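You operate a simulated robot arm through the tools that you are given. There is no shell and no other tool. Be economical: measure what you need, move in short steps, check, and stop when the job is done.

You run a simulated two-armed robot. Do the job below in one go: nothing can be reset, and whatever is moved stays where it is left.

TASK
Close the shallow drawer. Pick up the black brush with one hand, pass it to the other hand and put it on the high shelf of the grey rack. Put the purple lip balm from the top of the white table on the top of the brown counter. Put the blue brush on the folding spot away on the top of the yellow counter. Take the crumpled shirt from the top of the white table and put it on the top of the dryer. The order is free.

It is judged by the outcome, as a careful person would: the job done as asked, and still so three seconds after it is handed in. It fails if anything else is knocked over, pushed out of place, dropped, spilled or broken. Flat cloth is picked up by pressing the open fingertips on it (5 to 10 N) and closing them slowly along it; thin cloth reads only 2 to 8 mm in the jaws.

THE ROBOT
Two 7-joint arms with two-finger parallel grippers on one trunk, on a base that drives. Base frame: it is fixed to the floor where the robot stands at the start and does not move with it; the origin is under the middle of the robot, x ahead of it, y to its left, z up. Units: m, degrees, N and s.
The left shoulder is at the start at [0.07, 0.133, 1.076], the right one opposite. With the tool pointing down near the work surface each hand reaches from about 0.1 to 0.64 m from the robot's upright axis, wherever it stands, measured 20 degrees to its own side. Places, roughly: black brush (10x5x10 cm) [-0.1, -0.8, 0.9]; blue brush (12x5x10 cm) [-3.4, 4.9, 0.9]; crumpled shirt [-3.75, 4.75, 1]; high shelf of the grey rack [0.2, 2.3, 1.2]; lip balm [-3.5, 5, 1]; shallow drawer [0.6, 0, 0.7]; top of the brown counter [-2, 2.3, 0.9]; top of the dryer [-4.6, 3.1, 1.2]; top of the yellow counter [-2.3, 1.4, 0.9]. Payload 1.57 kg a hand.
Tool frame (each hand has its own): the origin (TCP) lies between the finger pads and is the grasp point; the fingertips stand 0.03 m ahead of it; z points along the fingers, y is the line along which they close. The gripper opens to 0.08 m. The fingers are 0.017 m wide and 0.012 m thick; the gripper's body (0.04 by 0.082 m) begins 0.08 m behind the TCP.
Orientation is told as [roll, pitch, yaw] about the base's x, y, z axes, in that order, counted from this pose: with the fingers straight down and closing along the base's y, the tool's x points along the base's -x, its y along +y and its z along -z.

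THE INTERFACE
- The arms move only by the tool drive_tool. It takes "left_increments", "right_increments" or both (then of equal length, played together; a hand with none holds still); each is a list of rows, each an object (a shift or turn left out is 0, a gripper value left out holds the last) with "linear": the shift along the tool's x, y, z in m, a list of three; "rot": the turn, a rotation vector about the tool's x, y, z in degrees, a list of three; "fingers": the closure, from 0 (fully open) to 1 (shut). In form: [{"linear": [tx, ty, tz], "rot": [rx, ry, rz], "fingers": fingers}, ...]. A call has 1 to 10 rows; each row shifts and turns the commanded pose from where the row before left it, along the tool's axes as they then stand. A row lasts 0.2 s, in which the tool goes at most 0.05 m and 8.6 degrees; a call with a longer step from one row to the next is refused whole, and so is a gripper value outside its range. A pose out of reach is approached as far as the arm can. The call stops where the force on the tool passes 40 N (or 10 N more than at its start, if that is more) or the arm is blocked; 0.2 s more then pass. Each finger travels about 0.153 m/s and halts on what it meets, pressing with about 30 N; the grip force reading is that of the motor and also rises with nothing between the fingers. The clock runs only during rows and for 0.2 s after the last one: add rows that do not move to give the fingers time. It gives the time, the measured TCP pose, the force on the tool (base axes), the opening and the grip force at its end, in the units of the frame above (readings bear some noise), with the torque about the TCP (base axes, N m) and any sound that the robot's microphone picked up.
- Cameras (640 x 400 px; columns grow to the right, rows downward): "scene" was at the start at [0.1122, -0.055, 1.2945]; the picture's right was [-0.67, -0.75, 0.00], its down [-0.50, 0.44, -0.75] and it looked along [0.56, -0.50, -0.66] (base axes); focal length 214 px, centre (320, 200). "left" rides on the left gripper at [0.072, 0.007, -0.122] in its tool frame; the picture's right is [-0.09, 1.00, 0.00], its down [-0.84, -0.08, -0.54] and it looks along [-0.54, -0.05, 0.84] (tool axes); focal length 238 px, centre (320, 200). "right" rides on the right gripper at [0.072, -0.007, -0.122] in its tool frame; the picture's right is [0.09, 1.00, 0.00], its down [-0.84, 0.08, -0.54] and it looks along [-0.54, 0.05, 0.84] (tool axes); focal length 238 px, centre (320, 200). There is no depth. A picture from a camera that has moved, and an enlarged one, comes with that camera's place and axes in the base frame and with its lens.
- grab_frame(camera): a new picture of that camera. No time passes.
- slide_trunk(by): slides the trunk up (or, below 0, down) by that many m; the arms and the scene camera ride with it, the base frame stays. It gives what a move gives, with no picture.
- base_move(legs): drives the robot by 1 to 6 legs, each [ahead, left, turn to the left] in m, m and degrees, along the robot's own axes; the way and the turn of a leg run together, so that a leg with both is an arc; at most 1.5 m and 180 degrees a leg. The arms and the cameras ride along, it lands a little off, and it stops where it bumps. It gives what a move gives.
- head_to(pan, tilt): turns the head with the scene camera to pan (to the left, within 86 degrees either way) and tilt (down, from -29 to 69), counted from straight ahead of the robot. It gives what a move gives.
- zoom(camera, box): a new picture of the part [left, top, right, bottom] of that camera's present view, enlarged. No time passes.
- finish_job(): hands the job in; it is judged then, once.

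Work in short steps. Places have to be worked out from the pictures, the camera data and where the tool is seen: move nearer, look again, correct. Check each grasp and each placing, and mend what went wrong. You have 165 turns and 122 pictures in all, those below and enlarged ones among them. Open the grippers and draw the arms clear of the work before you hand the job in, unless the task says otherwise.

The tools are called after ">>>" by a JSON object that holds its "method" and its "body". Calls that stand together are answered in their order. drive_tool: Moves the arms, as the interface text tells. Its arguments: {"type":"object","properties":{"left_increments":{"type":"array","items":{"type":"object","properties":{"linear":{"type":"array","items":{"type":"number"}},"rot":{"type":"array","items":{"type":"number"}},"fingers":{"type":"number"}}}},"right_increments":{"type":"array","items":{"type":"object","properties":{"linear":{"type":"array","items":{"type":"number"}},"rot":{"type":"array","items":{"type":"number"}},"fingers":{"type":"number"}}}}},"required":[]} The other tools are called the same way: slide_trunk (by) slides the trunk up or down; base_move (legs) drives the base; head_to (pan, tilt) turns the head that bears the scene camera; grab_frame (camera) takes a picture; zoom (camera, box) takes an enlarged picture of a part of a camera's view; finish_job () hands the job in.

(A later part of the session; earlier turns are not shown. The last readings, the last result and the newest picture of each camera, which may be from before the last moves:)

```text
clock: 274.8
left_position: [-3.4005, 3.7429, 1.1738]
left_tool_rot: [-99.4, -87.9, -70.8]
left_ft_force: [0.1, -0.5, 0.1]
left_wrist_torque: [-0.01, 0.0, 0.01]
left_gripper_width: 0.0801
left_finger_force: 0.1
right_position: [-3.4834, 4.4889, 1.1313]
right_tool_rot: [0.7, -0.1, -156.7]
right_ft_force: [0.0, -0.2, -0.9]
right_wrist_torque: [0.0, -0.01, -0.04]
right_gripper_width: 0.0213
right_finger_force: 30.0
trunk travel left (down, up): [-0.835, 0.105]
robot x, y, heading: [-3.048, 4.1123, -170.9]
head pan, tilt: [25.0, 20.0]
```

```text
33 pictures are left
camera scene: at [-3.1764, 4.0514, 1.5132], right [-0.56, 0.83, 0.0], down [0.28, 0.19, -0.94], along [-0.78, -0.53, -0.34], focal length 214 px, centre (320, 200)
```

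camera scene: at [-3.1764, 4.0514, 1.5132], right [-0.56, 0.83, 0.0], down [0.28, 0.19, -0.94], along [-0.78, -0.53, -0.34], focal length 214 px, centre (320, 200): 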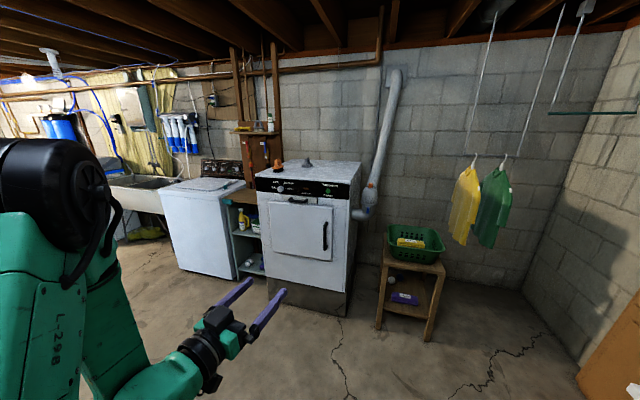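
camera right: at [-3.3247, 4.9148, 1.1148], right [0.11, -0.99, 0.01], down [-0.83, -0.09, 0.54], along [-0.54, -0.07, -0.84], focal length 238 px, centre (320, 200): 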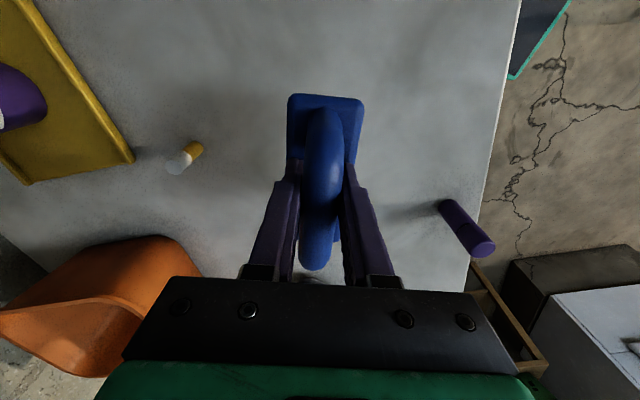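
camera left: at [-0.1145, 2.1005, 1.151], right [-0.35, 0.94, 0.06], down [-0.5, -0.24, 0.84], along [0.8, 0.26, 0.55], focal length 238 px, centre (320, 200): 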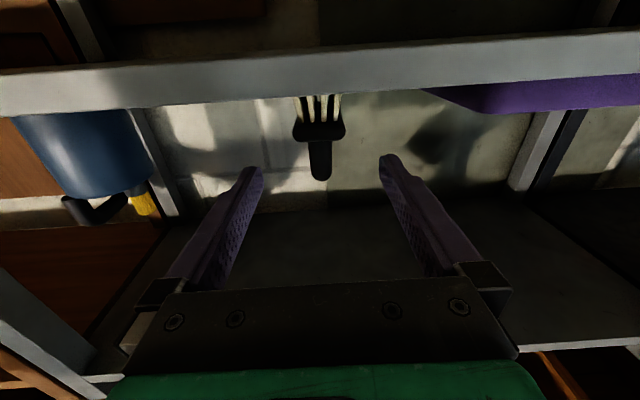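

The dryer is right here, its front facing ~20°. The aisle to the yellow counter runs along the washers. I raise the trunk and drive: first to the aisle mouth, turn to face along it.

>>> {"method": "slide_trunk", "body": {"by": 0.1}}

>>> {"method": "base_move", "body": {"legs": [[0.48, 0.14, 0], [0, 0, 101], [0.3, -0.47, 0], [0.6, 0, 0]]}}

>>> {"method": "head_to", "body": {"pan": 30, "tilt": 25}}

>>> {"method": "grab_frame", "body": {"camera": "scene"}}

```text
clock: 276.2
left_position: [-3.3995, 3.7423, 1.2733]
left_tool_rot: [-99.1, -87.9, -71.1]
left_ft_force: [-0.4, -0.9, -0.7]
left_wrist_torque: [0.02, -0.01, 0.01]
left_gripper_width: 0.08
left_finger_force: 0.0
right_position: [-3.4832, 4.4893, 1.2305]
right_tool_rot: [0.7, -0.1, -156.7]
right_ft_force: [-0.1, -0.4, -0.3]
right_wrist_torque: [-0.03, -0.01, 0.0]
right_gripper_width: 0.0209
right_finger_force: 29.7
trunk travel left (down, up): [-0.935, 0.005]
robot x, y, heading: [-3.0492, 4.1103, -170.6]
head pan, tilt: [25.0, 20.0]
```

```text
clock: 289.1
left_position: [-3.1948, 2.6175, 1.2736]
left_tool_rot: [-101.7, -87.9, 32.4]
left_ft_force: [-0.3, 0.2, 0.5]
left_wrist_torque: [-0.01, 0.01, -0.03]
left_gripper_width: 0.0799
left_finger_force: 0.0
right_position: [-3.911, 2.3929, 1.2315]
right_tool_rot: [0.6, -0.2, -55.7]
right_ft_force: [0.0, 0.0, 0.0]
right_wrist_torque: [0.01, 0.0, -0.02]
right_gripper_width: 0.0214
right_finger_force: 29.6
trunk travel left (down, up): [-0.935, 0.005]
robot x, y, heading: [-3.6222, 2.8906, -69.8]
head pan, tilt: [25.0, 20.0]
```

```text
clock: 289.8
left_position: [-3.1944, 2.6173, 1.2732]
left_tool_rot: [-100.1, -87.9, 31.1]
left_ft_force: [0.5, -0.8, 0.2]
left_wrist_torque: [-0.03, -0.01, 0.0]
left_gripper_width: 0.08
left_finger_force: 0.0
right_position: [-3.9101, 2.3916, 1.2326]
right_tool_rot: [0.7, -0.1, -55.6]
right_ft_force: [-0.6, 0.4, -1.9]
right_wrist_torque: [0.0, -0.03, 0.02]
right_gripper_width: 0.0211
right_finger_force: 30.1
trunk travel left (down, up): [-0.935, 0.005]
robot x, y, heading: [-3.6214, 2.8896, -69.9]
head pan, tilt: [30.0, 25.0]
```

```text
32 pictures are left
camera scene: at [-3.5351, 2.7861, 1.6053], right [-0.64, -0.77, 0.0], down [-0.32, 0.27, -0.91], along [0.7, -0.58, -0.42], focal length 214 px, centre (320, 200)
```

scene: 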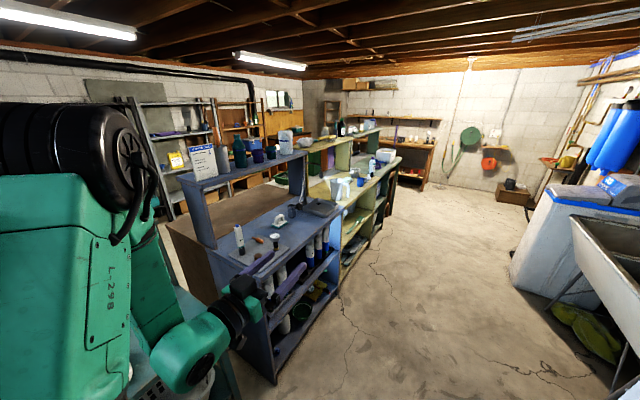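

Aisle is clear; the yellow counter's edge runs ahead on my left. I drive on, turn to face it, and look.

>>> {"method": "base_move", "body": {"legs": [[0.8, -0.05, 0], [0.72, -0.05, 0], [0, 0, 90.4]]}}

>>> {"method": "head_to", "body": {"pan": -20, "tilt": 40}}

>>> {"method": "grab_frame", "body": {"camera": "scene"}}

```text
clock: 301.5
left_position: [-2.9152, 1.8523, 1.273]
left_tool_rot: [-99.2, -88.1, 120.1]
left_ft_force: [-1.0, -0.8, -0.2]
left_wrist_torque: [0.0, -0.05, 0.03]
left_gripper_width: 0.08
left_finger_force: 0.1
right_position: [-2.6892, 1.1356, 1.2314]
right_tool_rot: [0.8, -0.1, 34.4]
right_ft_force: [0.4, 0.3, -1.6]
right_wrist_torque: [0.0, 0.04, 0.01]
right_gripper_width: 0.021
right_finger_force: 29.9
trunk travel left (down, up): [-0.935, 0.005]
robot x, y, heading: [-3.1878, 1.4254, 20.3]
head pan, tilt: [30.0, 25.0]
```

```text
clock: 302.7
left_position: [-2.9143, 1.8519, 1.2743]
left_tool_rot: [-99.2, -88.0, 120.0]
left_ft_force: [0.3, 0.2, -0.4]
left_wrist_torque: [-0.03, 0.03, -0.05]
left_gripper_width: 0.08
left_finger_force: 0.1
right_position: [-2.689, 1.1378, 1.2316]
right_tool_rot: [0.7, 0.0, 34.4]
right_ft_force: [0.4, -0.4, -1.5]
right_wrist_torque: [0.0, 0.02, 0.0]
right_gripper_width: 0.0212
right_finger_force: 29.6
trunk travel left (down, up): [-0.935, 0.005]
robot x, y, heading: [-3.1902, 1.4235, 20.4]
head pan, tilt: [-20.0, 40.0]
```

```text
31 pictures are left
camera scene: at [-3.0562, 1.443, 1.5818], right [0.01, -1.0, 0.0], down [-0.64, 0.0, -0.77], along [0.77, 0.01, -0.64], focal length 214 px, centre (320, 200)
```

scene: 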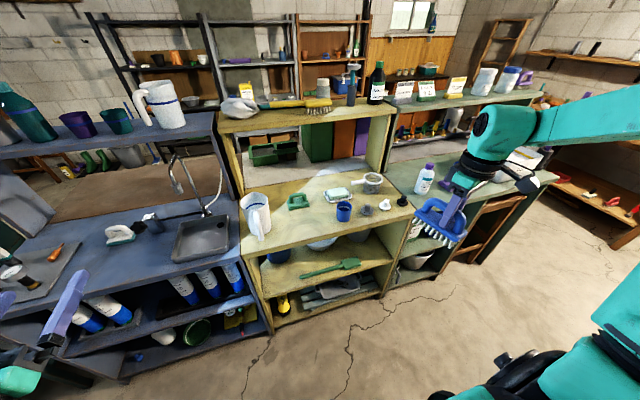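

The yellow counter top has a free patch between the pitcher and the blue cup. I zoom to confirm.

>>> {"method": "zoom", "body": {"camera": "scene", "box": [230, 150, 422, 270]}}

```text
3.33 times, centred on (326, 210) of scene
camera zoom: at [-3.0562, 1.443, 1.5818], right [0.01, -1.0, 0.0], down [-0.64, 0.0, -0.77], along [0.77, 0.01, -0.64], focal length 715 px, centre (300, 167)
```

zoom: 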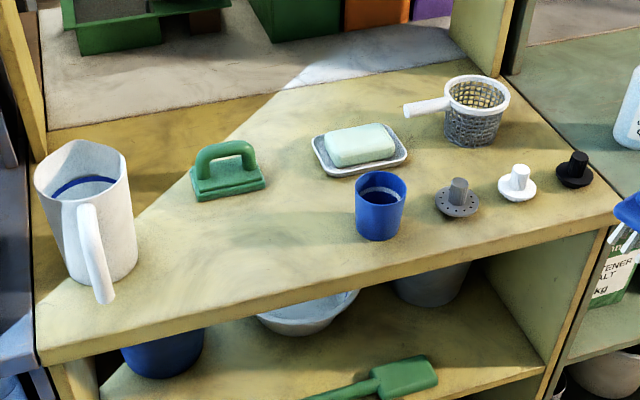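

The free patch is centred near (-2.37, 1.53). I turn the hand so the brush will lie along the counter edge, bringing it inward.

>>> {"method": "drive_tool", "body": {"right_increments": [{"linear": [-0.013, 0.017, 0], "rot": [0, 0, -4.5]}, {"linear": [-0.014, 0.016, 0], "rot": [0, 0, -4.5]}, {"linear": [-0.015, 0.015, 0], "rot": [0, 0, -4.5]}, {"linear": [-0.016, 0.013, 0], "rot": [0, 0, -4.5]}, {"linear": [-0.018, 0.0115, 0], "rot": [0, 0, -4.5]}, {"linear": [-0.018, 0.01, 0], "rot": [0, 0, -4.5]}, {"linear": [-0.019, 0.008, 0], "rot": [0, 0, -4.5]}, {"linear": [-0.02, 0.006, 0], "rot": [0, 0, -4.5]}, {"linear": [-0.02, 0.005, 0], "rot": [0, 0, -4.5]}, {"linear": [-0.021, 0.004, 0], "rot": [0, 0, -4.5]}]}}

>>> {"method": "drive_tool", "body": {"right_increments": [{"linear": [-0.009, -0.005, 0], "rot": [0, 0, -4.5]}, {"linear": [-0.009, -0.005, 0], "rot": [0, 0, -4.5]}, {"linear": [-0.009, -0.005, 0], "rot": [0, 0, -4.5]}, {"linear": [-0.009, -0.005, 0], "rot": [0, 0, -4.5]}, {"linear": [-0.009, -0.005, 0], "rot": [0, 0, -4.5]}, {"linear": [-0.009, -0.005, 0], "rot": [0, 0, -4.5]}]}}

```text
clock: 304.9
left_position: [-2.9139, 1.8524, 1.2728]
left_tool_rot: [-97.8, -87.9, 118.7]
left_ft_force: [0.2, -0.9, -0.1]
left_wrist_torque: [0.01, -0.01, 0.01]
left_gripper_width: 0.0801
left_finger_force: 0.1
right_position: [-2.6735, 1.3455, 1.2337]
right_tool_rot: [0.5, -0.5, 79.5]
right_ft_force: [-0.2, -0.3, -2.8]
right_wrist_torque: [-0.04, 0.0, -0.03]
right_gripper_width: 0.0212
right_finger_force: 30.2
trunk travel left (down, up): [-0.935, 0.005]
robot x, y, heading: [-3.1867, 1.425, 20.3]
head pan, tilt: [-20.0, 40.0]
```

```text
clock: 306.3
left_position: [-2.9132, 1.8526, 1.2732]
left_tool_rot: [-98.1, -88.1, 118.9]
left_ft_force: [-0.4, -0.3, 0.4]
left_wrist_torque: [0.02, 0.01, 0.01]
left_gripper_width: 0.0797
left_finger_force: 0.1
right_position: [-2.6443, 1.4006, 1.234]
right_tool_rot: [0.1, -0.7, 106.5]
right_ft_force: [0.3, 0.4, -0.6]
right_wrist_torque: [-0.01, -0.01, 0.01]
right_gripper_width: 0.0209
right_finger_force: 29.7
trunk travel left (down, up): [-0.935, 0.005]
robot x, y, heading: [-3.1836, 1.4253, 20.4]
head pan, tilt: [-20.0, 40.0]
```

I drive 30 cm forward to bring the brush above the patch and check.

>>> {"method": "base_move", "body": {"legs": [[0.295, 0.023, 0]]}}

>>> {"method": "slide_trunk", "body": {"by": -0.12}}

>>> {"method": "head_to", "body": {"pan": -15, "tilt": 45}}

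>>> {"method": "grab_frame", "body": {"camera": "scene"}}

>>> {"method": "grab_frame", "body": {"camera": "right"}}

```text
clock: 308.3
left_position: [-2.6498, 1.9731, 1.2741]
left_tool_rot: [-102.9, -88.0, 123.6]
left_ft_force: [-0.6, 0.2, 0.0]
left_wrist_torque: [-0.01, -0.02, -0.02]
left_gripper_width: 0.0798
left_finger_force: 0.2
right_position: [-2.3798, 1.5211, 1.2351]
right_tool_rot: [-0.1, -0.7, 106.3]
right_ft_force: [-0.5, -0.5, -1.3]
right_wrist_torque: [-0.03, -0.05, -0.03]
right_gripper_width: 0.021
right_finger_force: 30.0
trunk travel left (down, up): [-0.935, 0.005]
robot x, y, heading: [-2.9219, 1.5452, 20.3]
head pan, tilt: [-20.0, 40.0]
```

```text
clock: 309.8
left_position: [-2.6465, 1.9743, 1.1535]
left_tool_rot: [-98.6, -88.1, 119.4]
left_ft_force: [0.1, 0.5, -0.2]
left_wrist_torque: [-0.02, -0.04, -0.02]
left_gripper_width: 0.0799
left_finger_force: 0.1
right_position: [-2.378, 1.5228, 1.1146]
right_tool_rot: [0.1, -0.6, 106.3]
right_ft_force: [0.6, -0.1, -1.5]
right_wrist_torque: [-0.03, 0.0, 0.02]
right_gripper_width: 0.0211
right_finger_force: 30.1
trunk travel left (down, up): [-0.815, 0.125]
robot x, y, heading: [-2.9181, 1.5489, 20.4]
head pan, tilt: [-20.0, 40.0]
```

```text
clock: 310.5
left_position: [-2.6474, 1.9734, 1.1528]
left_tool_rot: [-98.9, -88.1, 119.6]
left_ft_force: [-0.5, 0.1, 0.3]
left_wrist_torque: [-0.02, -0.04, -0.02]
left_gripper_width: 0.08
left_finger_force: 0.0
right_position: [-2.3775, 1.5221, 1.114]
right_tool_rot: [0.1, -0.7, 106.3]
right_ft_force: [-0.1, 1.0, -0.6]
right_wrist_torque: [0.0, -0.02, -0.07]
right_gripper_width: 0.021
right_finger_force: 29.9
trunk travel left (down, up): [-0.815, 0.125]
robot x, y, heading: [-2.9174, 1.5473, 20.3]
head pan, tilt: [-15.0, 45.0]
```

```text
29 pictures are left
camera scene: at [-2.7931, 1.5734, 1.4546], right [0.09, -1.0, 0.0], down [-0.7, -0.06, -0.71], along [0.7, 0.06, -0.71], focal length 214 px, centre (320, 200)
```

scene: 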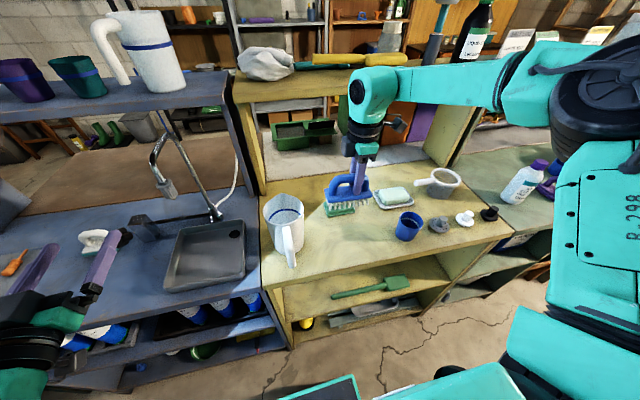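

```text
28 pictures are left
camera right: at [-2.3512, 1.4535, 1.2363], right [-0.93, -0.37, 0.0], down [-0.31, 0.78, 0.55], along [-0.2, 0.51, -0.83], focal length 238 px, centre (320, 200)
```

right: 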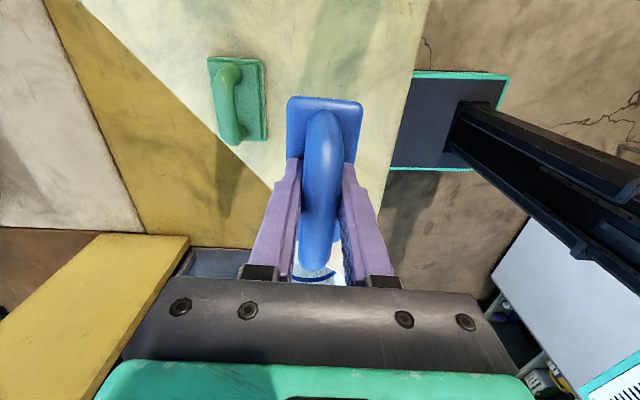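

Clear below: the green brush and pitcher are both out of the footprint. I lower.

>>> {"method": "drive_tool", "body": {"right_increments": [{"linear": [0, 0, 0.03]}, {"linear": [0, 0, 0.03]}, {"linear": [0, 0, 0.03]}, {"linear": [0, 0, 0.03]}, {"linear": [0, 0, 0.02]}, {}]}}

>>> {"method": "drive_tool", "body": {"right_increments": [{"linear": [0, 0, 0.006]}, {"linear": [0, 0, 0.006]}, {"linear": [0, 0, 0.006]}, {"linear": [0, 0, 0.006]}]}}

>>> {"method": "grab_frame", "body": {"camera": "scene"}}

```text
clock: 311.9
left_position: [-2.648, 1.9748, 1.1533]
left_tool_rot: [-99.2, -88.1, 120.1]
left_ft_force: [0.0, 0.0, -1.1]
left_wrist_torque: [0.0, 0.02, 0.01]
left_gripper_width: 0.0798
left_finger_force: 0.1
right_position: [-2.3786, 1.5228, 0.9746]
right_tool_rot: [0.1, -0.7, 106.3]
right_ft_force: [-0.5, -0.5, -0.4]
right_wrist_torque: [0.0, -0.03, 0.02]
right_gripper_width: 0.0212
right_finger_force: 30.0
trunk travel left (down, up): [-0.815, 0.125]
robot x, y, heading: [-2.919, 1.5505, 20.4]
head pan, tilt: [-15.0, 45.0]
```

```text
clock: 312.5
left_position: [-2.6502, 1.9742, 1.1531]
left_tool_rot: [-105.0, -88.0, 125.6]
left_ft_force: [-0.5, -0.3, -0.3]
left_wrist_torque: [0.0, 0.05, -0.01]
left_gripper_width: 0.0802
left_finger_force: 0.0
right_position: [-2.3797, 1.5231, 0.9703]
right_tool_rot: [-0.7, -1.0, 106.1]
right_ft_force: [-5.3, -5.6, 19.3]
right_wrist_torque: [-0.48, 0.62, -0.02]
right_gripper_width: 0.0212
right_finger_force: 29.7
trunk travel left (down, up): [-0.815, 0.125]
robot x, y, heading: [-2.9183, 1.5456, 20.3]
head pan, tilt: [-15.0, 45.0]
stopped in row 3 (right hand): the force on the tool passed its limit (the readings are from after the stop); the commanded pose is now the measured one
```

```text
27 pictures are left
camera scene: at [-2.7981, 1.5723, 1.4552], right [0.09, -1.0, 0.0], down [-0.7, -0.06, -0.71], along [0.71, 0.06, -0.7], focal length 214 px, centre (320, 200)
```

scene: 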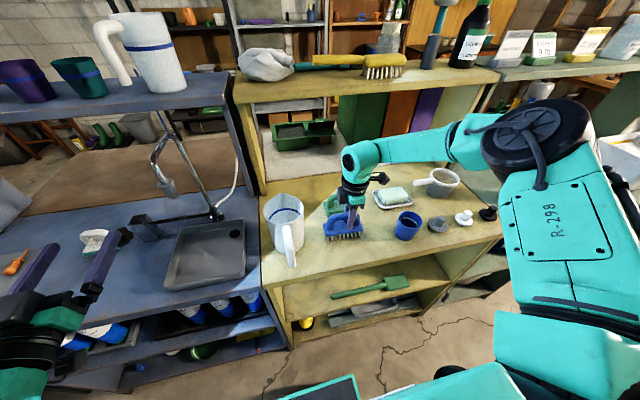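

The brush touches the counter at (z≈0.90). I ease up 2 mm, open partly and rise.

>>> {"method": "drive_tool", "body": {"right_increments": [{"linear": [0, 0, -0.002]}, {"fingers": 0.6}, {"fingers": 0.45}, {"fingers": 0.45}, {"fingers": 0.45}, {"linear": [0, 0, -0.02]}, {"linear": [0, 0, -0.03]}, {"linear": [0, 0, -0.04]}, {"linear": [0, 0, -0.04]}]}}

>>> {"method": "zoom", "body": {"camera": "scene", "box": [250, 150, 442, 270]}}

```text
clock: 314.5
left_position: [-2.6481, 1.9749, 1.1535]
left_tool_rot: [-100.2, -87.9, 120.9]
left_ft_force: [-0.4, 0.5, -0.1]
left_wrist_torque: [-0.02, 0.0, 0.02]
left_gripper_width: 0.0802
left_finger_force: 0.3
right_position: [-2.3784, 1.5223, 1.0989]
right_tool_rot: [-0.6, -0.9, 106.2]
right_ft_force: [-0.9, 0.5, 0.1]
right_wrist_torque: [0.04, -0.02, 0.0]
right_gripper_width: 0.0441
right_finger_force: 0.1
trunk travel left (down, up): [-0.815, 0.125]
robot x, y, heading: [-2.9251, 1.5514, 20.3]
head pan, tilt: [-15.0, 45.0]
```

```text
3.33 times, centred on (346, 210) of scene
camera zoom: at [-2.7942, 1.5732, 1.4546], right [0.09, -1.0, 0.0], down [-0.7, -0.06, -0.71], along [0.7, 0.06, -0.71], focal length 715 px, centre (233, 167)
```

zoom: 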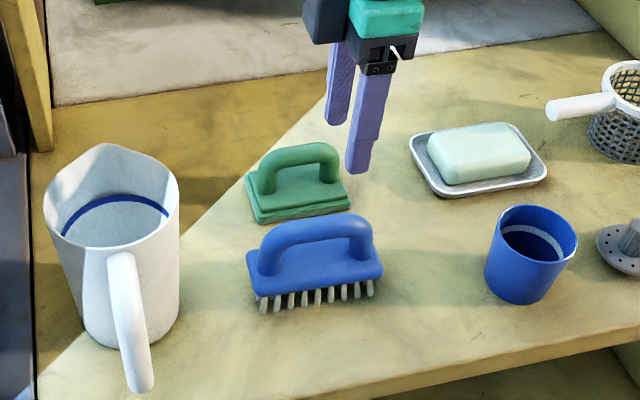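

Blue brush stands well on the yellow counter. I raise the trunk and drive back to the white table for the shirt.

>>> {"method": "slide_trunk", "body": {"by": 0.12}}

>>> {"method": "base_move", "body": {"legs": [[-0.3, 0, 0], [0, 0, 90], [1.1, -0.09, 0], [1.1, -0.09, 0], [0.25, -0.45, 0], [0, 0, 56.7]]}}

>>> {"method": "drive_tool", "body": {"right_increments": [{"linear": [0.01, -0.012, 0], "rot": [0, 0, 4.5], "fingers": 0}, {"linear": [0.011, -0.013, 0], "rot": [0, 0, 4.5]}, {"linear": [0.012, -0.013, 0], "rot": [0, 0, 4.5]}, {"linear": [0.012, -0.014, 0], "rot": [0, 0, 4.5]}, {"linear": [0.012, -0.016, 0], "rot": [0, 0, 4.5]}, {"linear": [0.01, -0.017, 0], "rot": [0, 0, 4.5]}, {"linear": [0.01, -0.017, 0], "rot": [0, 0, 4.5]}, {"linear": [0.01, -0.017, 0], "rot": [0, 0, 4.5]}, {"linear": [0.01, -0.017, 0], "rot": [0, 0, 4.5]}]}}

```text
clock: 316.0
left_position: [-2.6474, 1.9744, 1.2738]
left_tool_rot: [-99.0, -88.0, 119.7]
left_ft_force: [-0.5, 0.2, 0.1]
left_wrist_torque: [-0.02, 0.01, 0.01]
left_gripper_width: 0.0801
left_finger_force: 0.2
right_position: [-2.3772, 1.5219, 1.2201]
right_tool_rot: [-0.5, -0.9, 106.1]
right_ft_force: [-0.3, 0.1, 0.5]
right_wrist_torque: [0.05, -0.02, -0.01]
right_gripper_width: 0.0438
right_finger_force: 0.1
trunk travel left (down, up): [-0.935, 0.005]
robot x, y, heading: [-2.9226, 1.5511, 20.2]
head pan, tilt: [-15.0, 45.0]
```

```text
clock: 337.6
left_position: [-3.9357, 3.7568, 1.2741]
left_tool_rot: [-99.3, -88.0, -93.5]
left_ft_force: [0.7, -0.5, -0.1]
left_wrist_torque: [0.02, 0.01, 0.0]
left_gripper_width: 0.0799
left_finger_force: 0.1
right_position: [-3.9103, 4.2826, 1.219]
right_tool_rot: [-0.5, -0.9, -107.3]
right_ft_force: [0.7, -0.2, -0.8]
right_wrist_torque: [0.02, 0.02, 0.02]
right_gripper_width: 0.0441
right_finger_force: 0.0
trunk travel left (down, up): [-0.935, 0.005]
robot x, y, heading: [-3.4714, 3.9615, 166.8]
head pan, tilt: [-15.0, 45.0]
```

```text
clock: 339.6
left_position: [-3.936, 3.7566, 1.2744]
left_tool_rot: [-99.5, -88.0, -93.3]
left_ft_force: [0.2, -0.1, 0.7]
left_wrist_torque: [0.02, -0.01, 0.01]
left_gripper_width: 0.0799
left_finger_force: 0.1
right_position: [-3.9434, 4.4355, 1.217]
right_tool_rot: [0.1, -1.0, -148.0]
right_ft_force: [-0.4, 0.1, -0.9]
right_wrist_torque: [-0.03, 0.0, 0.05]
right_gripper_width: 0.08
right_finger_force: 0.0
right hand out of reach, approached as far as the arm can: row 7, 8, 9
trunk travel left (down, up): [-0.935, 0.005]
robot x, y, heading: [-3.4677, 3.9637, 166.9]
head pan, tilt: [-15.0, 45.0]
```

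The hand is too far forward, near the pump stand; I draw it back, then shift the base right and look.

>>> {"method": "drive_tool", "body": {"right_increments": [{"linear": [0.017, 0.017, 0]}, {"linear": [0.017, 0.017, 0]}, {"linear": [0.017, 0.017, 0]}, {"linear": [0.017, 0.017, 0]}, {"linear": [0.017, 0.017, 0]}, {"linear": [0.017, 0.017, 0]}, {"linear": [0.017, 0.017, 0]}, {"linear": [0.017, 0.017, 0]}]}}

>>> {"method": "base_move", "body": {"legs": [[0, -0.33, 0]]}}

>>> {"method": "head_to", "body": {"pan": -40, "tilt": 45}}

>>> {"method": "grab_frame", "body": {"camera": "scene"}}

>>> {"method": "grab_frame", "body": {"camera": "right"}}

```text
clock: 341.4
left_position: [-3.9348, 3.7554, 1.2746]
left_tool_rot: [-101.7, -88.1, -91.1]
left_ft_force: [0.4, -0.4, -0.5]
left_wrist_torque: [-0.02, 0.03, 0.01]
left_gripper_width: 0.0802
left_finger_force: 0.0
right_position: [-3.7544, 4.3915, 1.2171]
right_tool_rot: [0.1, -1.0, -147.8]
right_ft_force: [0.1, 0.6, 0.2]
right_wrist_torque: [-0.01, 0.0, 0.0]
right_gripper_width: 0.0797
right_finger_force: 0.0
trunk travel left (down, up): [-0.935, 0.005]
robot x, y, heading: [-3.4765, 3.9624, 166.4]
head pan, tilt: [-15.0, 45.0]
```

```text
clock: 343.5
left_position: [-3.8613, 4.0739, 1.2726]
left_tool_rot: [-98.8, -87.9, -94.0]
left_ft_force: [0.1, -0.1, -0.7]
left_wrist_torque: [-0.02, 0.02, -0.02]
left_gripper_width: 0.0796
left_finger_force: 0.1
right_position: [-3.6807, 4.7093, 1.2177]
right_tool_rot: [0.1, -0.8, -147.9]
right_ft_force: [0.1, 0.6, 0.1]
right_wrist_torque: [0.06, -0.01, 0.0]
right_gripper_width: 0.0801
right_finger_force: 0.1
trunk travel left (down, up): [-0.935, 0.005]
robot x, y, heading: [-3.4, 4.2813, 166.8]
head pan, tilt: [-15.0, 45.0]
```

```text
clock: 344.4
left_position: [-3.8609, 4.077, 1.2731]
left_tool_rot: [-99.6, -88.0, -93.2]
left_ft_force: [0.1, 0.2, -1.3]
left_wrist_torque: [0.02, 0.02, 0.01]
left_gripper_width: 0.0801
left_finger_force: 0.0
right_position: [-3.6793, 4.7131, 1.2163]
right_tool_rot: [0.2, -1.1, -148.0]
right_ft_force: [-0.2, -0.1, 0.4]
right_wrist_torque: [-0.03, 0.0, 0.0]
right_gripper_width: 0.08
right_finger_force: 0.0
trunk travel left (down, up): [-0.935, 0.005]
robot x, y, heading: [-3.395, 4.284, 166.6]
head pan, tilt: [-40.0, 45.0]
```

```text
25 pictures are left
camera scene: at [-3.4943, 4.3599, 1.5745], right [0.8, 0.6, 0.0], down [0.42, -0.57, -0.71], along [-0.42, 0.57, -0.71], focal length 214 px, centre (320, 200)
```

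scene: 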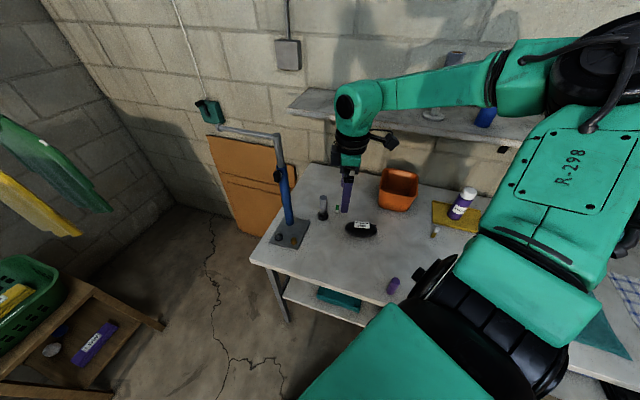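

```text
24 pictures are left
camera right: at [-3.6214, 4.7579, 1.3374], right [0.61, -0.79, 0.0], down [-0.66, -0.5, 0.56], along [-0.44, -0.34, -0.83], focal length 238 px, centre (320, 200)
```

right: 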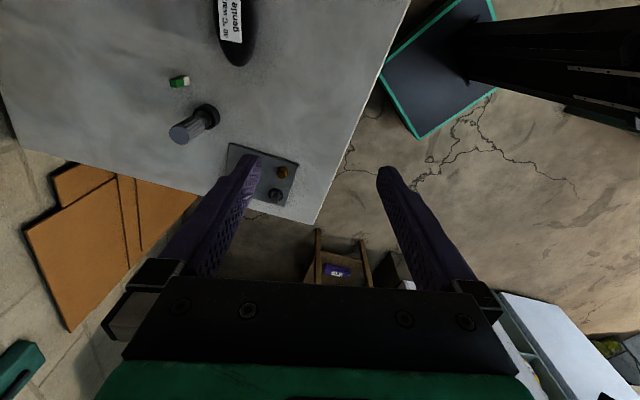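

Shirt centre is (-3.677, 4.876) by both cameras, long axis roughly along my tool's x. I nudge the base 6 cm closer and move the hand over the shirt.

>>> {"method": "base_move", "body": {"legs": [[0.0, -0.06, 0]]}}

>>> {"method": "slide_trunk", "body": {"by": -0.1}}

>>> {"method": "drive_tool", "body": {"right_increments": [{"linear": [0.009, -0.0155, 0]}, {"linear": [0.009, -0.0155, 0]}, {"linear": [0.009, -0.0155, 0]}, {"linear": [0.009, -0.0155, 0]}, {"linear": [0.009, -0.0155, 0]}, {"linear": [0.009, -0.0155, 0]}]}}

>>> {"method": "grab_frame", "body": {"camera": "right"}}

```text
clock: 345.4
left_position: [-3.8496, 4.1242, 1.2696]
left_tool_rot: [-97.3, -87.5, -95.4]
left_ft_force: [-0.4, -1.3, -1.4]
left_wrist_torque: [0.03, -0.02, -0.09]
left_gripper_width: 0.08
left_finger_force: 0.1
right_position: [-3.6692, 4.7594, 1.2198]
right_tool_rot: [-0.2, -0.7, -147.8]
right_ft_force: [-0.3, -1.4, 0.7]
right_wrist_torque: [0.08, -0.05, -0.02]
right_gripper_width: 0.08
right_finger_force: 0.1
trunk travel left (down, up): [-0.935, 0.005]
robot x, y, heading: [-3.3801, 4.3388, 166.9]
head pan, tilt: [-40.0, 45.0]
```

```text
clock: 346.7
left_position: [-3.8481, 4.1324, 1.1731]
left_tool_rot: [-99.3, -88.0, -93.4]
left_ft_force: [-0.7, 0.0, 0.3]
left_wrist_torque: [0.0, 0.02, -0.03]
left_gripper_width: 0.0803
left_finger_force: 0.0
right_position: [-3.667, 4.7687, 1.1167]
right_tool_rot: [0.1, -1.0, -147.8]
right_ft_force: [0.7, -0.5, -0.5]
right_wrist_torque: [-0.01, 0.0, -0.02]
right_gripper_width: 0.0798
right_finger_force: 0.0
trunk travel left (down, up): [-0.835, 0.105]
robot x, y, heading: [-3.387, 4.3424, 167.0]
head pan, tilt: [-40.0, 45.0]
```

```text
clock: 348.1
left_position: [-3.8476, 4.1356, 1.173]
left_tool_rot: [-99.2, -88.1, -93.5]
left_ft_force: [0.7, 0.2, -0.4]
left_wrist_torque: [0.03, 0.0, -0.02]
left_gripper_width: 0.0802
left_finger_force: 0.0
right_position: [-3.6706, 4.8784, 1.1152]
right_tool_rot: [0.2, -1.0, -147.7]
right_ft_force: [0.6, -0.1, 0.4]
right_wrist_torque: [-0.01, -0.02, -0.01]
right_gripper_width: 0.0801
right_finger_force: 0.1
trunk travel left (down, up): [-0.835, 0.105]
robot x, y, heading: [-3.3847, 4.3425, 166.5]
head pan, tilt: [-40.0, 45.0]
```

```text
23 pictures are left
camera right: at [-3.6121, 4.9231, 1.236], right [0.61, -0.79, 0.0], down [-0.66, -0.5, 0.56], along [-0.44, -0.34, -0.83], focal length 238 px, centre (320, 200)
```

right: 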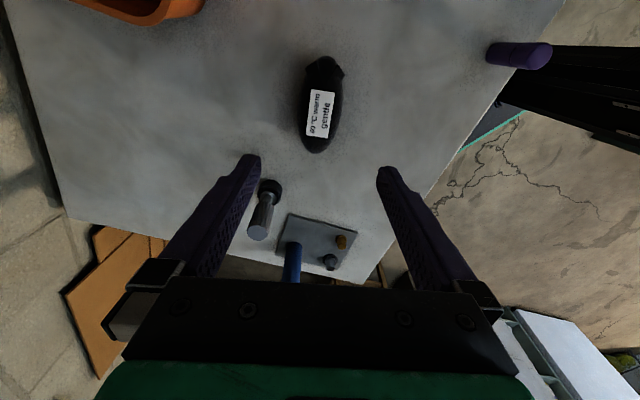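

The shirt is centred between the jaws and aligned. I descend to just above the table.

>>> {"method": "drive_tool", "body": {"right_increments": [{"linear": [0, 0, 0.035]}, {"linear": [0, 0, 0.035]}, {"linear": [0, 0, 0.035]}, {"linear": [0, 0, 0.035]}, {"linear": [0, 0, 0.03]}, {"linear": [0, 0, 0.02]}, {"linear": [0, 0, 0.015]}, {}]}}

>>> {"method": "grab_frame", "body": {"camera": "right"}}

```text
clock: 349.9
left_position: [-3.8471, 4.1331, 1.1736]
left_tool_rot: [-99.6, -88.0, -93.2]
left_ft_force: [-0.3, -0.1, -0.2]
left_wrist_torque: [0.0, -0.04, 0.01]
left_gripper_width: 0.0803
left_finger_force: 0.1
right_position: [-3.6727, 4.8745, 0.9101]
right_tool_rot: [0.2, -1.1, -147.8]
right_ft_force: [0.6, -0.3, 0.0]
right_wrist_torque: [-0.01, 0.0, 0.02]
right_gripper_width: 0.08
right_finger_force: 0.0
trunk travel left (down, up): [-0.835, 0.105]
robot x, y, heading: [-3.3836, 4.3392, 166.8]
head pan, tilt: [-40.0, 45.0]
```

```text
22 pictures are left
camera right: at [-3.6147, 4.9201, 1.0313], right [0.61, -0.79, 0.0], down [-0.66, -0.5, 0.56], along [-0.44, -0.34, -0.83], focal length 238 px, centre (320, 200)
```

right: 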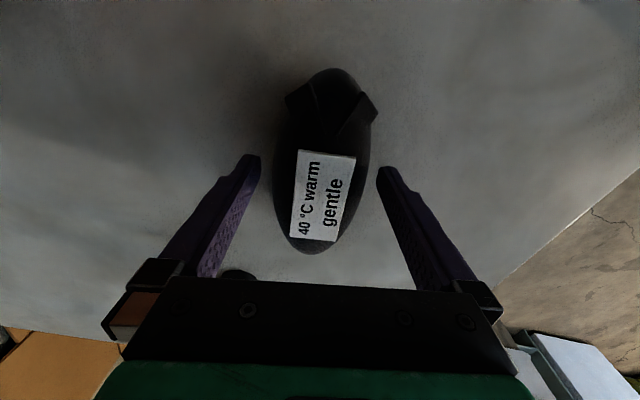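

Well placed. I lower 8 mm more, close slowly, and lift.

>>> {"method": "drive_tool", "body": {"right_increments": [{"linear": [0, 0, 0.008]}, {"fingers": 0.15}, {"fingers": 0.3}, {"fingers": 0.45}, {"fingers": 0.6}, {"fingers": 0.8}, {"fingers": 1}, {"fingers": 1}]}}

>>> {"method": "drive_tool", "body": {"right_increments": [{"linear": [0, 0, -0.015]}, {"linear": [0, 0, -0.02]}, {"linear": [0, 0, -0.03]}, {"linear": [0, 0, -0.03]}, {"linear": [0, 0, -0.03]}, {"linear": [0, 0, -0.03]}, {"linear": [0, 0, -0.03]}]}}

>>> {"method": "grab_frame", "body": {"camera": "right"}}

```text
clock: 351.7
left_position: [-3.8472, 4.1343, 1.1736]
left_tool_rot: [-99.3, -88.0, -93.4]
left_ft_force: [0.7, -0.3, -0.4]
left_wrist_torque: [-0.02, 0.01, 0.03]
left_gripper_width: 0.08
left_finger_force: 0.1
right_position: [-3.6735, 4.8751, 0.9023]
right_tool_rot: [0.2, -1.0, -147.8]
right_ft_force: [0.6, -0.5, 0.4]
right_wrist_torque: [0.03, -0.03, 0.0]
right_gripper_width: 0.0599
right_finger_force: 30.2
trunk travel left (down, up): [-0.835, 0.105]
robot x, y, heading: [-3.3811, 4.3389, 166.4]
head pan, tilt: [-40.0, 45.0]
```

```text
clock: 353.3
left_position: [-3.8467, 4.1333, 1.174]
left_tool_rot: [-100.1, -88.1, -92.8]
left_ft_force: [-1.3, -0.7, -0.4]
left_wrist_torque: [-0.02, 0.03, -0.01]
left_gripper_width: 0.0801
left_finger_force: 0.0
right_position: [-3.669, 4.8752, 1.0865]
right_tool_rot: [0.1, -1.0, -147.8]
right_ft_force: [0.1, 0.5, -0.7]
right_wrist_torque: [-0.02, -0.01, 0.02]
right_gripper_width: 0.0595
right_finger_force: 30.0
trunk travel left (down, up): [-0.835, 0.105]
robot x, y, heading: [-3.383, 4.3382, 166.6]
head pan, tilt: [-40.0, 45.0]
```

```text
21 pictures are left
camera right: at [-3.6114, 4.9206, 1.209], right [0.61, -0.79, 0.0], down [-0.66, -0.5, 0.56], along [-0.44, -0.34, -0.83], focal length 238 px, centre (320, 200)
```

right: 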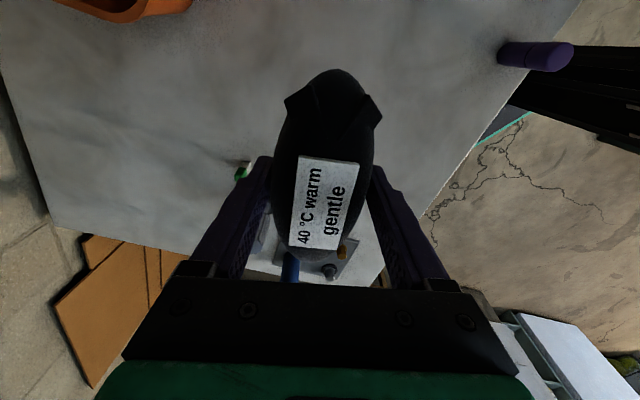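

Shirt held. I raise everything and drive to the dryer, stopping short to look.

>>> {"method": "slide_trunk", "body": {"by": 0.1}}

>>> {"method": "base_move", "body": {"legs": [[-0.02, 0.47, 0], [0, 0, 33.9], [0.15, 0.6, 0]]}}

>>> {"method": "drive_tool", "body": {"right_increments": [{"linear": [0, 0, -0.025]}, {"linear": [0, 0, -0.025]}, {"linear": [0, 0, -0.025]}, {"linear": [0, 0, -0.025]}]}}

>>> {"method": "head_to", "body": {"pan": -15, "tilt": 30}}

>>> {"method": "grab_frame", "body": {"camera": "scene"}}

```text
clock: 354.6
left_position: [-3.8478, 4.1337, 1.2723]
left_tool_rot: [-99.3, -88.0, -93.4]
left_ft_force: [0.0, 1.0, 0.0]
left_wrist_torque: [-0.01, 0.0, -0.03]
left_gripper_width: 0.0799
left_finger_force: 0.0
right_position: [-3.6703, 4.8749, 1.1875]
right_tool_rot: [0.2, -1.0, -147.8]
right_ft_force: [0.0, 0.9, -1.0]
right_wrist_torque: [0.02, 0.0, 0.01]
right_gripper_width: 0.0596
right_finger_force: 30.0
trunk travel left (down, up): [-0.935, 0.005]
robot x, y, heading: [-3.3818, 4.3408, 166.9]
head pan, tilt: [-40.0, 45.0]
```

```text
clock: 362.1
left_position: [-3.6642, 2.8369, 1.2742]
left_tool_rot: [-100.2, -88.0, -58.2]
left_ft_force: [0.8, -0.2, 0.0]
left_wrist_torque: [0.04, 0.04, 0.01]
left_gripper_width: 0.08
left_finger_force: 0.1
right_position: [-3.9358, 3.5506, 1.1853]
right_tool_rot: [0.2, -1.1, -113.5]
right_ft_force: [-0.6, -0.4, -1.5]
right_wrist_torque: [-0.02, -0.01, 0.02]
right_gripper_width: 0.0589
right_finger_force: 30.0
trunk travel left (down, up): [-0.935, 0.005]
robot x, y, heading: [-3.3973, 3.2687, -158.9]
head pan, tilt: [-40.0, 45.0]
```

```text
clock: 363.1
left_position: [-3.6633, 2.835, 1.2728]
left_tool_rot: [-99.3, -87.9, -59.0]
left_ft_force: [0.5, -0.3, -0.7]
left_wrist_torque: [-0.03, 0.03, 0.01]
left_gripper_width: 0.08
left_finger_force: 0.1
right_position: [-3.9353, 3.5483, 1.2866]
right_tool_rot: [0.3, -1.0, -113.4]
right_ft_force: [0.4, 0.2, -1.3]
right_wrist_torque: [-0.03, 0.02, 0.0]
right_gripper_width: 0.0586
right_finger_force: 29.9
trunk travel left (down, up): [-0.935, 0.005]
robot x, y, heading: [-3.3945, 3.271, -158.8]
head pan, tilt: [-40.0, 45.0]
```

```text
clock: 364.0
left_position: [-3.6643, 2.8365, 1.273]
left_tool_rot: [-99.3, -88.0, -59.1]
left_ft_force: [-0.1, 0.0, 0.3]
left_wrist_torque: [0.02, -0.04, 0.01]
left_gripper_width: 0.0802
left_finger_force: 0.1
right_position: [-3.9355, 3.5481, 1.286]
right_tool_rot: [0.1, -0.9, -113.5]
right_ft_force: [-0.7, 0.0, -1.2]
right_wrist_torque: [0.01, -0.01, 0.03]
right_gripper_width: 0.0584
right_finger_force: 29.4
trunk travel left (down, up): [-0.935, 0.005]
robot x, y, heading: [-3.3971, 3.267, -158.9]
head pan, tilt: [-15.0, 30.0]
```

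```text
20 pictures are left
camera scene: at [-3.5338, 3.2403, 1.5971], right [-0.1, 0.99, 0.0], down [0.5, 0.05, -0.87], along [-0.86, -0.09, -0.5], focal length 214 px, centre (320, 200)
```

scene: 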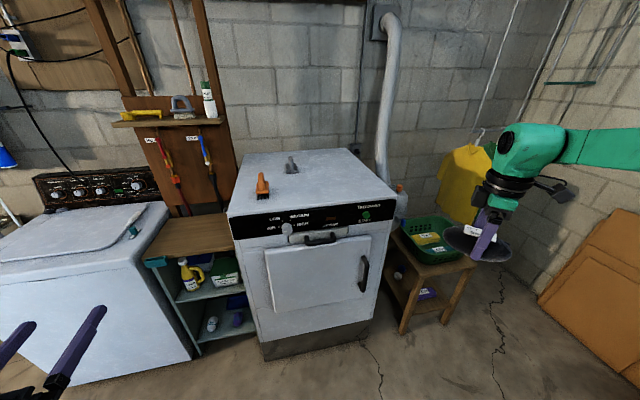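

The dryer top's right part is free (target about (-4.47, 3.26), z≈1.14). I drive up and extend the right hand inward over it.

>>> {"method": "base_move", "body": {"legs": [[0.43, -0.15, 0]]}}

>>> {"method": "drive_tool", "body": {"right_increments": [{"linear": [-0.026, 0.008, 0], "rot": [0, 0, -2]}, {"linear": [-0.026, 0.008, 0], "rot": [0, 0, -2]}, {"linear": [-0.026, 0.007, 0], "rot": [0, 0, -2]}, {"linear": [-0.027, 0.006, 0], "rot": [0, 0, -2]}, {"linear": [-0.027, 0.005, 0], "rot": [0, 0, -2]}, {"linear": [-0.027, 0.004, 0], "rot": [0, 0, -2]}, {"linear": [-0.027, 0.003, 0], "rot": [0, 0, -2]}, {"linear": [-0.027, 0.002, 0], "rot": [0, 0, -2]}, {"linear": [-0.027, 0.0, 0], "rot": [0, 0, -2]}, {"linear": [-0.027, 0, 0], "rot": [0, 0, -2]}]}}

>>> {"method": "grab_frame", "body": {"camera": "scene"}}

```text
clock: 366.8
left_position: [-4.1196, 2.8163, 1.275]
left_tool_rot: [-101.8, -88.0, -56.5]
left_ft_force: [0.3, 0.5, -0.5]
left_wrist_torque: [-0.01, 0.01, -0.01]
left_gripper_width: 0.0799
left_finger_force: 0.0
right_position: [-4.3925, 3.53, 1.2878]
right_tool_rot: [0.1, -1.0, -113.5]
right_ft_force: [0.8, 0.1, -2.3]
right_wrist_torque: [-0.02, -0.01, -0.02]
right_gripper_width: 0.0582
right_finger_force: 29.9
trunk travel left (down, up): [-0.935, 0.005]
robot x, y, heading: [-3.8578, 3.2469, -158.9]
head pan, tilt: [-15.0, 30.0]
```

```text
clock: 369.0
left_position: [-4.1242, 2.8158, 1.2718]
left_tool_rot: [-96.8, -88.0, -61.6]
left_ft_force: [-0.7, 0.4, -0.1]
left_wrist_torque: [-0.01, 0.01, 0.02]
left_gripper_width: 0.08
left_finger_force: 0.0
right_position: [-4.4206, 3.2576, 1.2904]
right_tool_rot: [-0.1, -1.0, -93.5]
right_ft_force: [0.0, -0.5, -1.6]
right_wrist_torque: [0.03, -0.01, 0.02]
right_gripper_width: 0.058
right_finger_force: 30.1
trunk travel left (down, up): [-0.935, 0.005]
robot x, y, heading: [-3.8534, 3.2465, -159.0]
head pan, tilt: [-15.0, 30.0]
```

```text
19 pictures are left
camera scene: at [-3.9942, 3.2201, 1.597], right [-0.11, 0.99, 0.0], down [0.5, 0.05, -0.87], along [-0.86, -0.09, -0.5], focal length 214 px, centre (320, 200)
```

scene: 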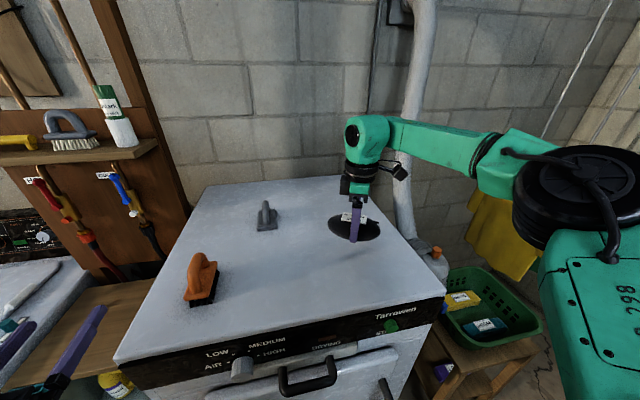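

The shirt is well above the free surface. I lower it until contact.

>>> {"method": "drive_tool", "body": {"right_increments": [{"linear": [0, 0, 0.025]}, {"linear": [0, 0, 0.025]}, {"linear": [0, 0, 0.02]}, {"linear": [0, 0, 0.01]}, {"linear": [0, 0, 0.006]}, {"linear": [0, 0, 0.006]}, {}]}}

```text
clock: 370.4
left_position: [-4.1198, 2.8179, 1.2743]
left_tool_rot: [-105.2, -88.0, -53.3]
left_ft_force: [0.1, -0.5, 0.5]
left_wrist_torque: [0.0, 0.0, -0.02]
left_gripper_width: 0.0801
left_finger_force: 0.0
right_position: [-4.4175, 3.2574, 1.2052]
right_tool_rot: [-0.5, -1.6, -93.6]
right_ft_force: [6.7, 2.3, 13.0]
right_wrist_torque: [-0.02, -0.48, 0.11]
right_gripper_width: 0.0589
right_finger_force: 30.0
trunk travel left (down, up): [-0.935, 0.005]
robot x, y, heading: [-3.8533, 3.2493, -159.0]
head pan, tilt: [-15.0, 30.0]
stopped in row 7 (right hand): the force on the tool passed its limit (the readings are from after the stop); the commanded pose is now the measured one
```

Contact at z 1.205. I ease up slightly, open and rise.

>>> {"method": "drive_tool", "body": {"right_increments": [{"linear": [0, 0, -0.002]}, {"fingers": 0.2}, {"fingers": 0.1}, {"fingers": 0}, {"fingers": 0}, {"linear": [0, 0, -0.02]}, {"linear": [0, 0, -0.03]}, {"linear": [0, 0, -0.03]}]}}

>>> {"method": "grab_frame", "body": {"camera": "scene"}}

```text
clock: 372.2
left_position: [-4.1235, 2.8171, 1.2733]
left_tool_rot: [-99.6, -88.0, -58.8]
left_ft_force: [0.1, 0.2, -0.6]
left_wrist_torque: [0.0, 0.0, -0.02]
left_gripper_width: 0.0797
left_finger_force: 0.0
right_position: [-4.4208, 3.2593, 1.285]
right_tool_rot: [-0.3, -1.3, -93.5]
right_ft_force: [0.2, 0.1, -0.9]
right_wrist_torque: [0.0, 0.02, -0.01]
right_gripper_width: 0.08
right_finger_force: 0.1
trunk travel left (down, up): [-0.935, 0.005]
robot x, y, heading: [-3.8531, 3.2523, -158.9]
head pan, tilt: [-15.0, 30.0]
```

```text
18 pictures are left
camera scene: at [-3.9924, 3.2216, 1.5972], right [-0.11, 0.99, 0.0], down [0.5, 0.05, -0.87], along [-0.86, -0.09, -0.5], focal length 214 px, centre (320, 200)
```

scene: 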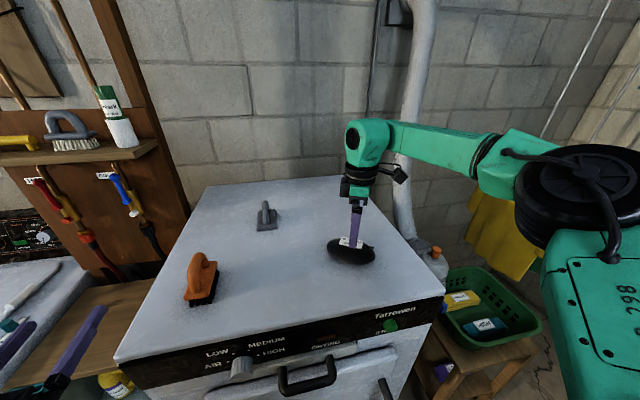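

Shirt rests on the dryer. I retract the hand, back off and go for the lip balm at about (-3.48, 4.727).

>>> {"method": "drive_tool", "body": {"right_increments": [{"linear": [0.027, 0, 0], "rot": [0, 0, 2]}, {"linear": [0.027, 0, 0], "rot": [0, 0, 2]}, {"linear": [0.027, -0.002, 0], "rot": [0, 0, 2]}, {"linear": [0.027, -0.003, 0], "rot": [0, 0, 2]}, {"linear": [0.027, -0.004, 0], "rot": [0, 0, 2]}, {"linear": [0.027, -0.005, 0], "rot": [0, 0, 2]}, {"linear": [0.027, -0.006, 0], "rot": [0, 0, 2]}, {"linear": [0.026, -0.007, 0], "rot": [0, 0, 2]}, {"linear": [0.026, -0.008, 0], "rot": [0, 0, 2]}, {"linear": [0.026, -0.008, 0], "rot": [0, 0, 2]}]}}

>>> {"method": "base_move", "body": {"legs": [[-0.43, 0.1, 0], [0, 0, -33.9], [-0.06, -0.4, 0], [0, -0.46, 0]]}}

>>> {"method": "grab_frame", "body": {"camera": "right"}}

```text
clock: 374.4
left_position: [-4.1237, 2.818, 1.2738]
left_tool_rot: [-100.5, -87.9, -57.8]
left_ft_force: [-0.2, 0.1, -0.5]
left_wrist_torque: [-0.01, 0.01, 0.04]
left_gripper_width: 0.08
left_finger_force: 0.1
right_position: [-4.4047, 3.5313, 1.2796]
right_tool_rot: [0.1, -1.5, -113.6]
right_ft_force: [0.1, 0.2, 0.1]
right_wrist_torque: [0.01, 0.01, -0.02]
right_gripper_width: 0.08
right_finger_force: 0.2
trunk travel left (down, up): [-0.935, 0.005]
robot x, y, heading: [-3.8578, 3.2483, -158.6]
head pan, tilt: [-15.0, 30.0]
```

```text
clock: 383.2
left_position: [-3.6344, 3.9262, 1.272]
left_tool_rot: [-99.0, -87.9, -93.2]
left_ft_force: [0.7, -0.5, -0.7]
left_wrist_torque: [-0.03, -0.01, -0.04]
left_gripper_width: 0.0802
left_finger_force: 0.0
right_position: [-3.4698, 4.6751, 1.2807]
right_tool_rot: [0.0, -1.4, -147.5]
right_ft_force: [-0.5, 0.0, 0.6]
right_wrist_torque: [0.02, 0.01, 0.02]
right_gripper_width: 0.08
right_finger_force: 0.2
trunk travel left (down, up): [-0.935, 0.005]
robot x, y, heading: [-3.1699, 4.1376, 167.5]
head pan, tilt: [-15.0, 30.0]
```

```text
17 pictures are left
camera right: at [-3.4121, 4.7211, 1.4007], right [0.61, -0.79, 0.0], down [-0.65, -0.51, 0.56], along [-0.45, -0.34, -0.83], focal length 238 px, centre (320, 200)
```

right: 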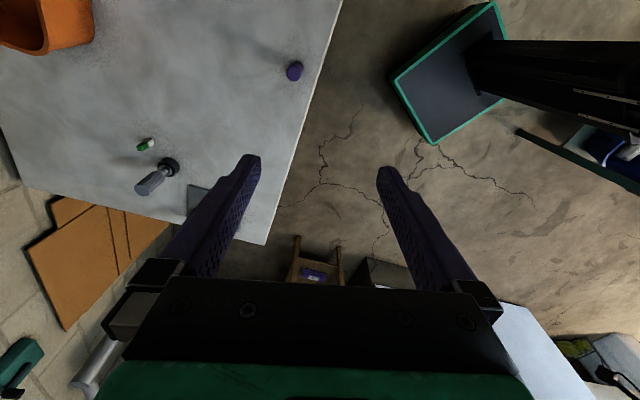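

Balm at (-3.478, 4.730). I nudge the base, lower the trunk and the hand above it.

>>> {"method": "base_move", "body": {"legs": [[0.02, -0.053, 0]]}}

>>> {"method": "slide_trunk", "body": {"by": -0.1}}

>>> {"method": "drive_tool", "body": {"right_increments": [{"linear": [0, 0, 0.03]}, {"linear": [0, 0, 0.03]}, {"linear": [0, 0, 0.03]}, {"linear": [0, 0, 0.03]}]}}

>>> {"method": "grab_frame", "body": {"camera": "right"}}

```text
clock: 384.1
left_position: [-3.6401, 3.974, 1.2715]
left_tool_rot: [-101.9, -87.4, -90.3]
left_ft_force: [0.0, -0.9, -0.8]
left_wrist_torque: [-0.04, 0.02, -0.07]
left_gripper_width: 0.08
left_finger_force: 0.0
right_position: [-3.4772, 4.7232, 1.2837]
right_tool_rot: [-0.5, -1.2, -147.5]
right_ft_force: [0.1, -0.6, 0.9]
right_wrist_torque: [0.05, -0.03, -0.01]
right_gripper_width: 0.08
right_finger_force: 0.1
trunk travel left (down, up): [-0.935, 0.005]
robot x, y, heading: [-3.1768, 4.1905, 167.3]
head pan, tilt: [-15.0, 30.0]
```

```text
clock: 385.5
left_position: [-3.6408, 3.9825, 1.1729]
left_tool_rot: [-100.0, -88.0, -92.2]
left_ft_force: [0.3, 0.3, -0.1]
left_wrist_torque: [-0.01, -0.02, 0.01]
left_gripper_width: 0.0802
left_finger_force: 0.1
right_position: [-3.478, 4.731, 1.1786]
right_tool_rot: [0.0, -1.4, -147.3]
right_ft_force: [0.2, -0.2, 0.8]
right_wrist_torque: [0.01, 0.02, -0.01]
right_gripper_width: 0.0801
right_finger_force: 0.1
trunk travel left (down, up): [-0.835, 0.105]
robot x, y, heading: [-3.1802, 4.1945, 167.3]
head pan, tilt: [-15.0, 30.0]
```

```text
clock: 386.5
left_position: [-3.6416, 3.9847, 1.1744]
left_tool_rot: [-98.5, -88.1, -93.7]
left_ft_force: [0.9, 0.8, 1.1]
left_wrist_torque: [-0.01, -0.02, -0.01]
left_gripper_width: 0.08
left_finger_force: 0.1
right_position: [-3.481, 4.7334, 1.0587]
right_tool_rot: [0.1, -1.5, -147.4]
right_ft_force: [-0.5, 0.2, 0.1]
right_wrist_torque: [0.03, -0.02, 0.02]
right_gripper_width: 0.0802
right_finger_force: 0.1
trunk travel left (down, up): [-0.835, 0.105]
robot x, y, heading: [-3.1761, 4.191, 167.3]
head pan, tilt: [-15.0, 30.0]
```

```text
16 pictures are left
camera right: at [-3.4229, 4.7779, 1.1796], right [0.61, -0.79, 0.0], down [-0.65, -0.51, 0.56], along [-0.45, -0.35, -0.83], focal length 238 px, centre (320, 200)
```

right: 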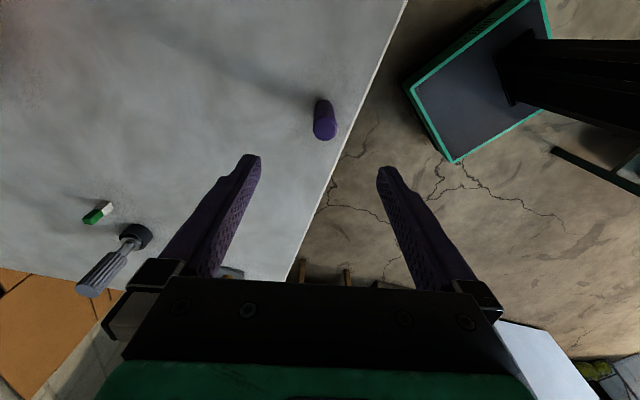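

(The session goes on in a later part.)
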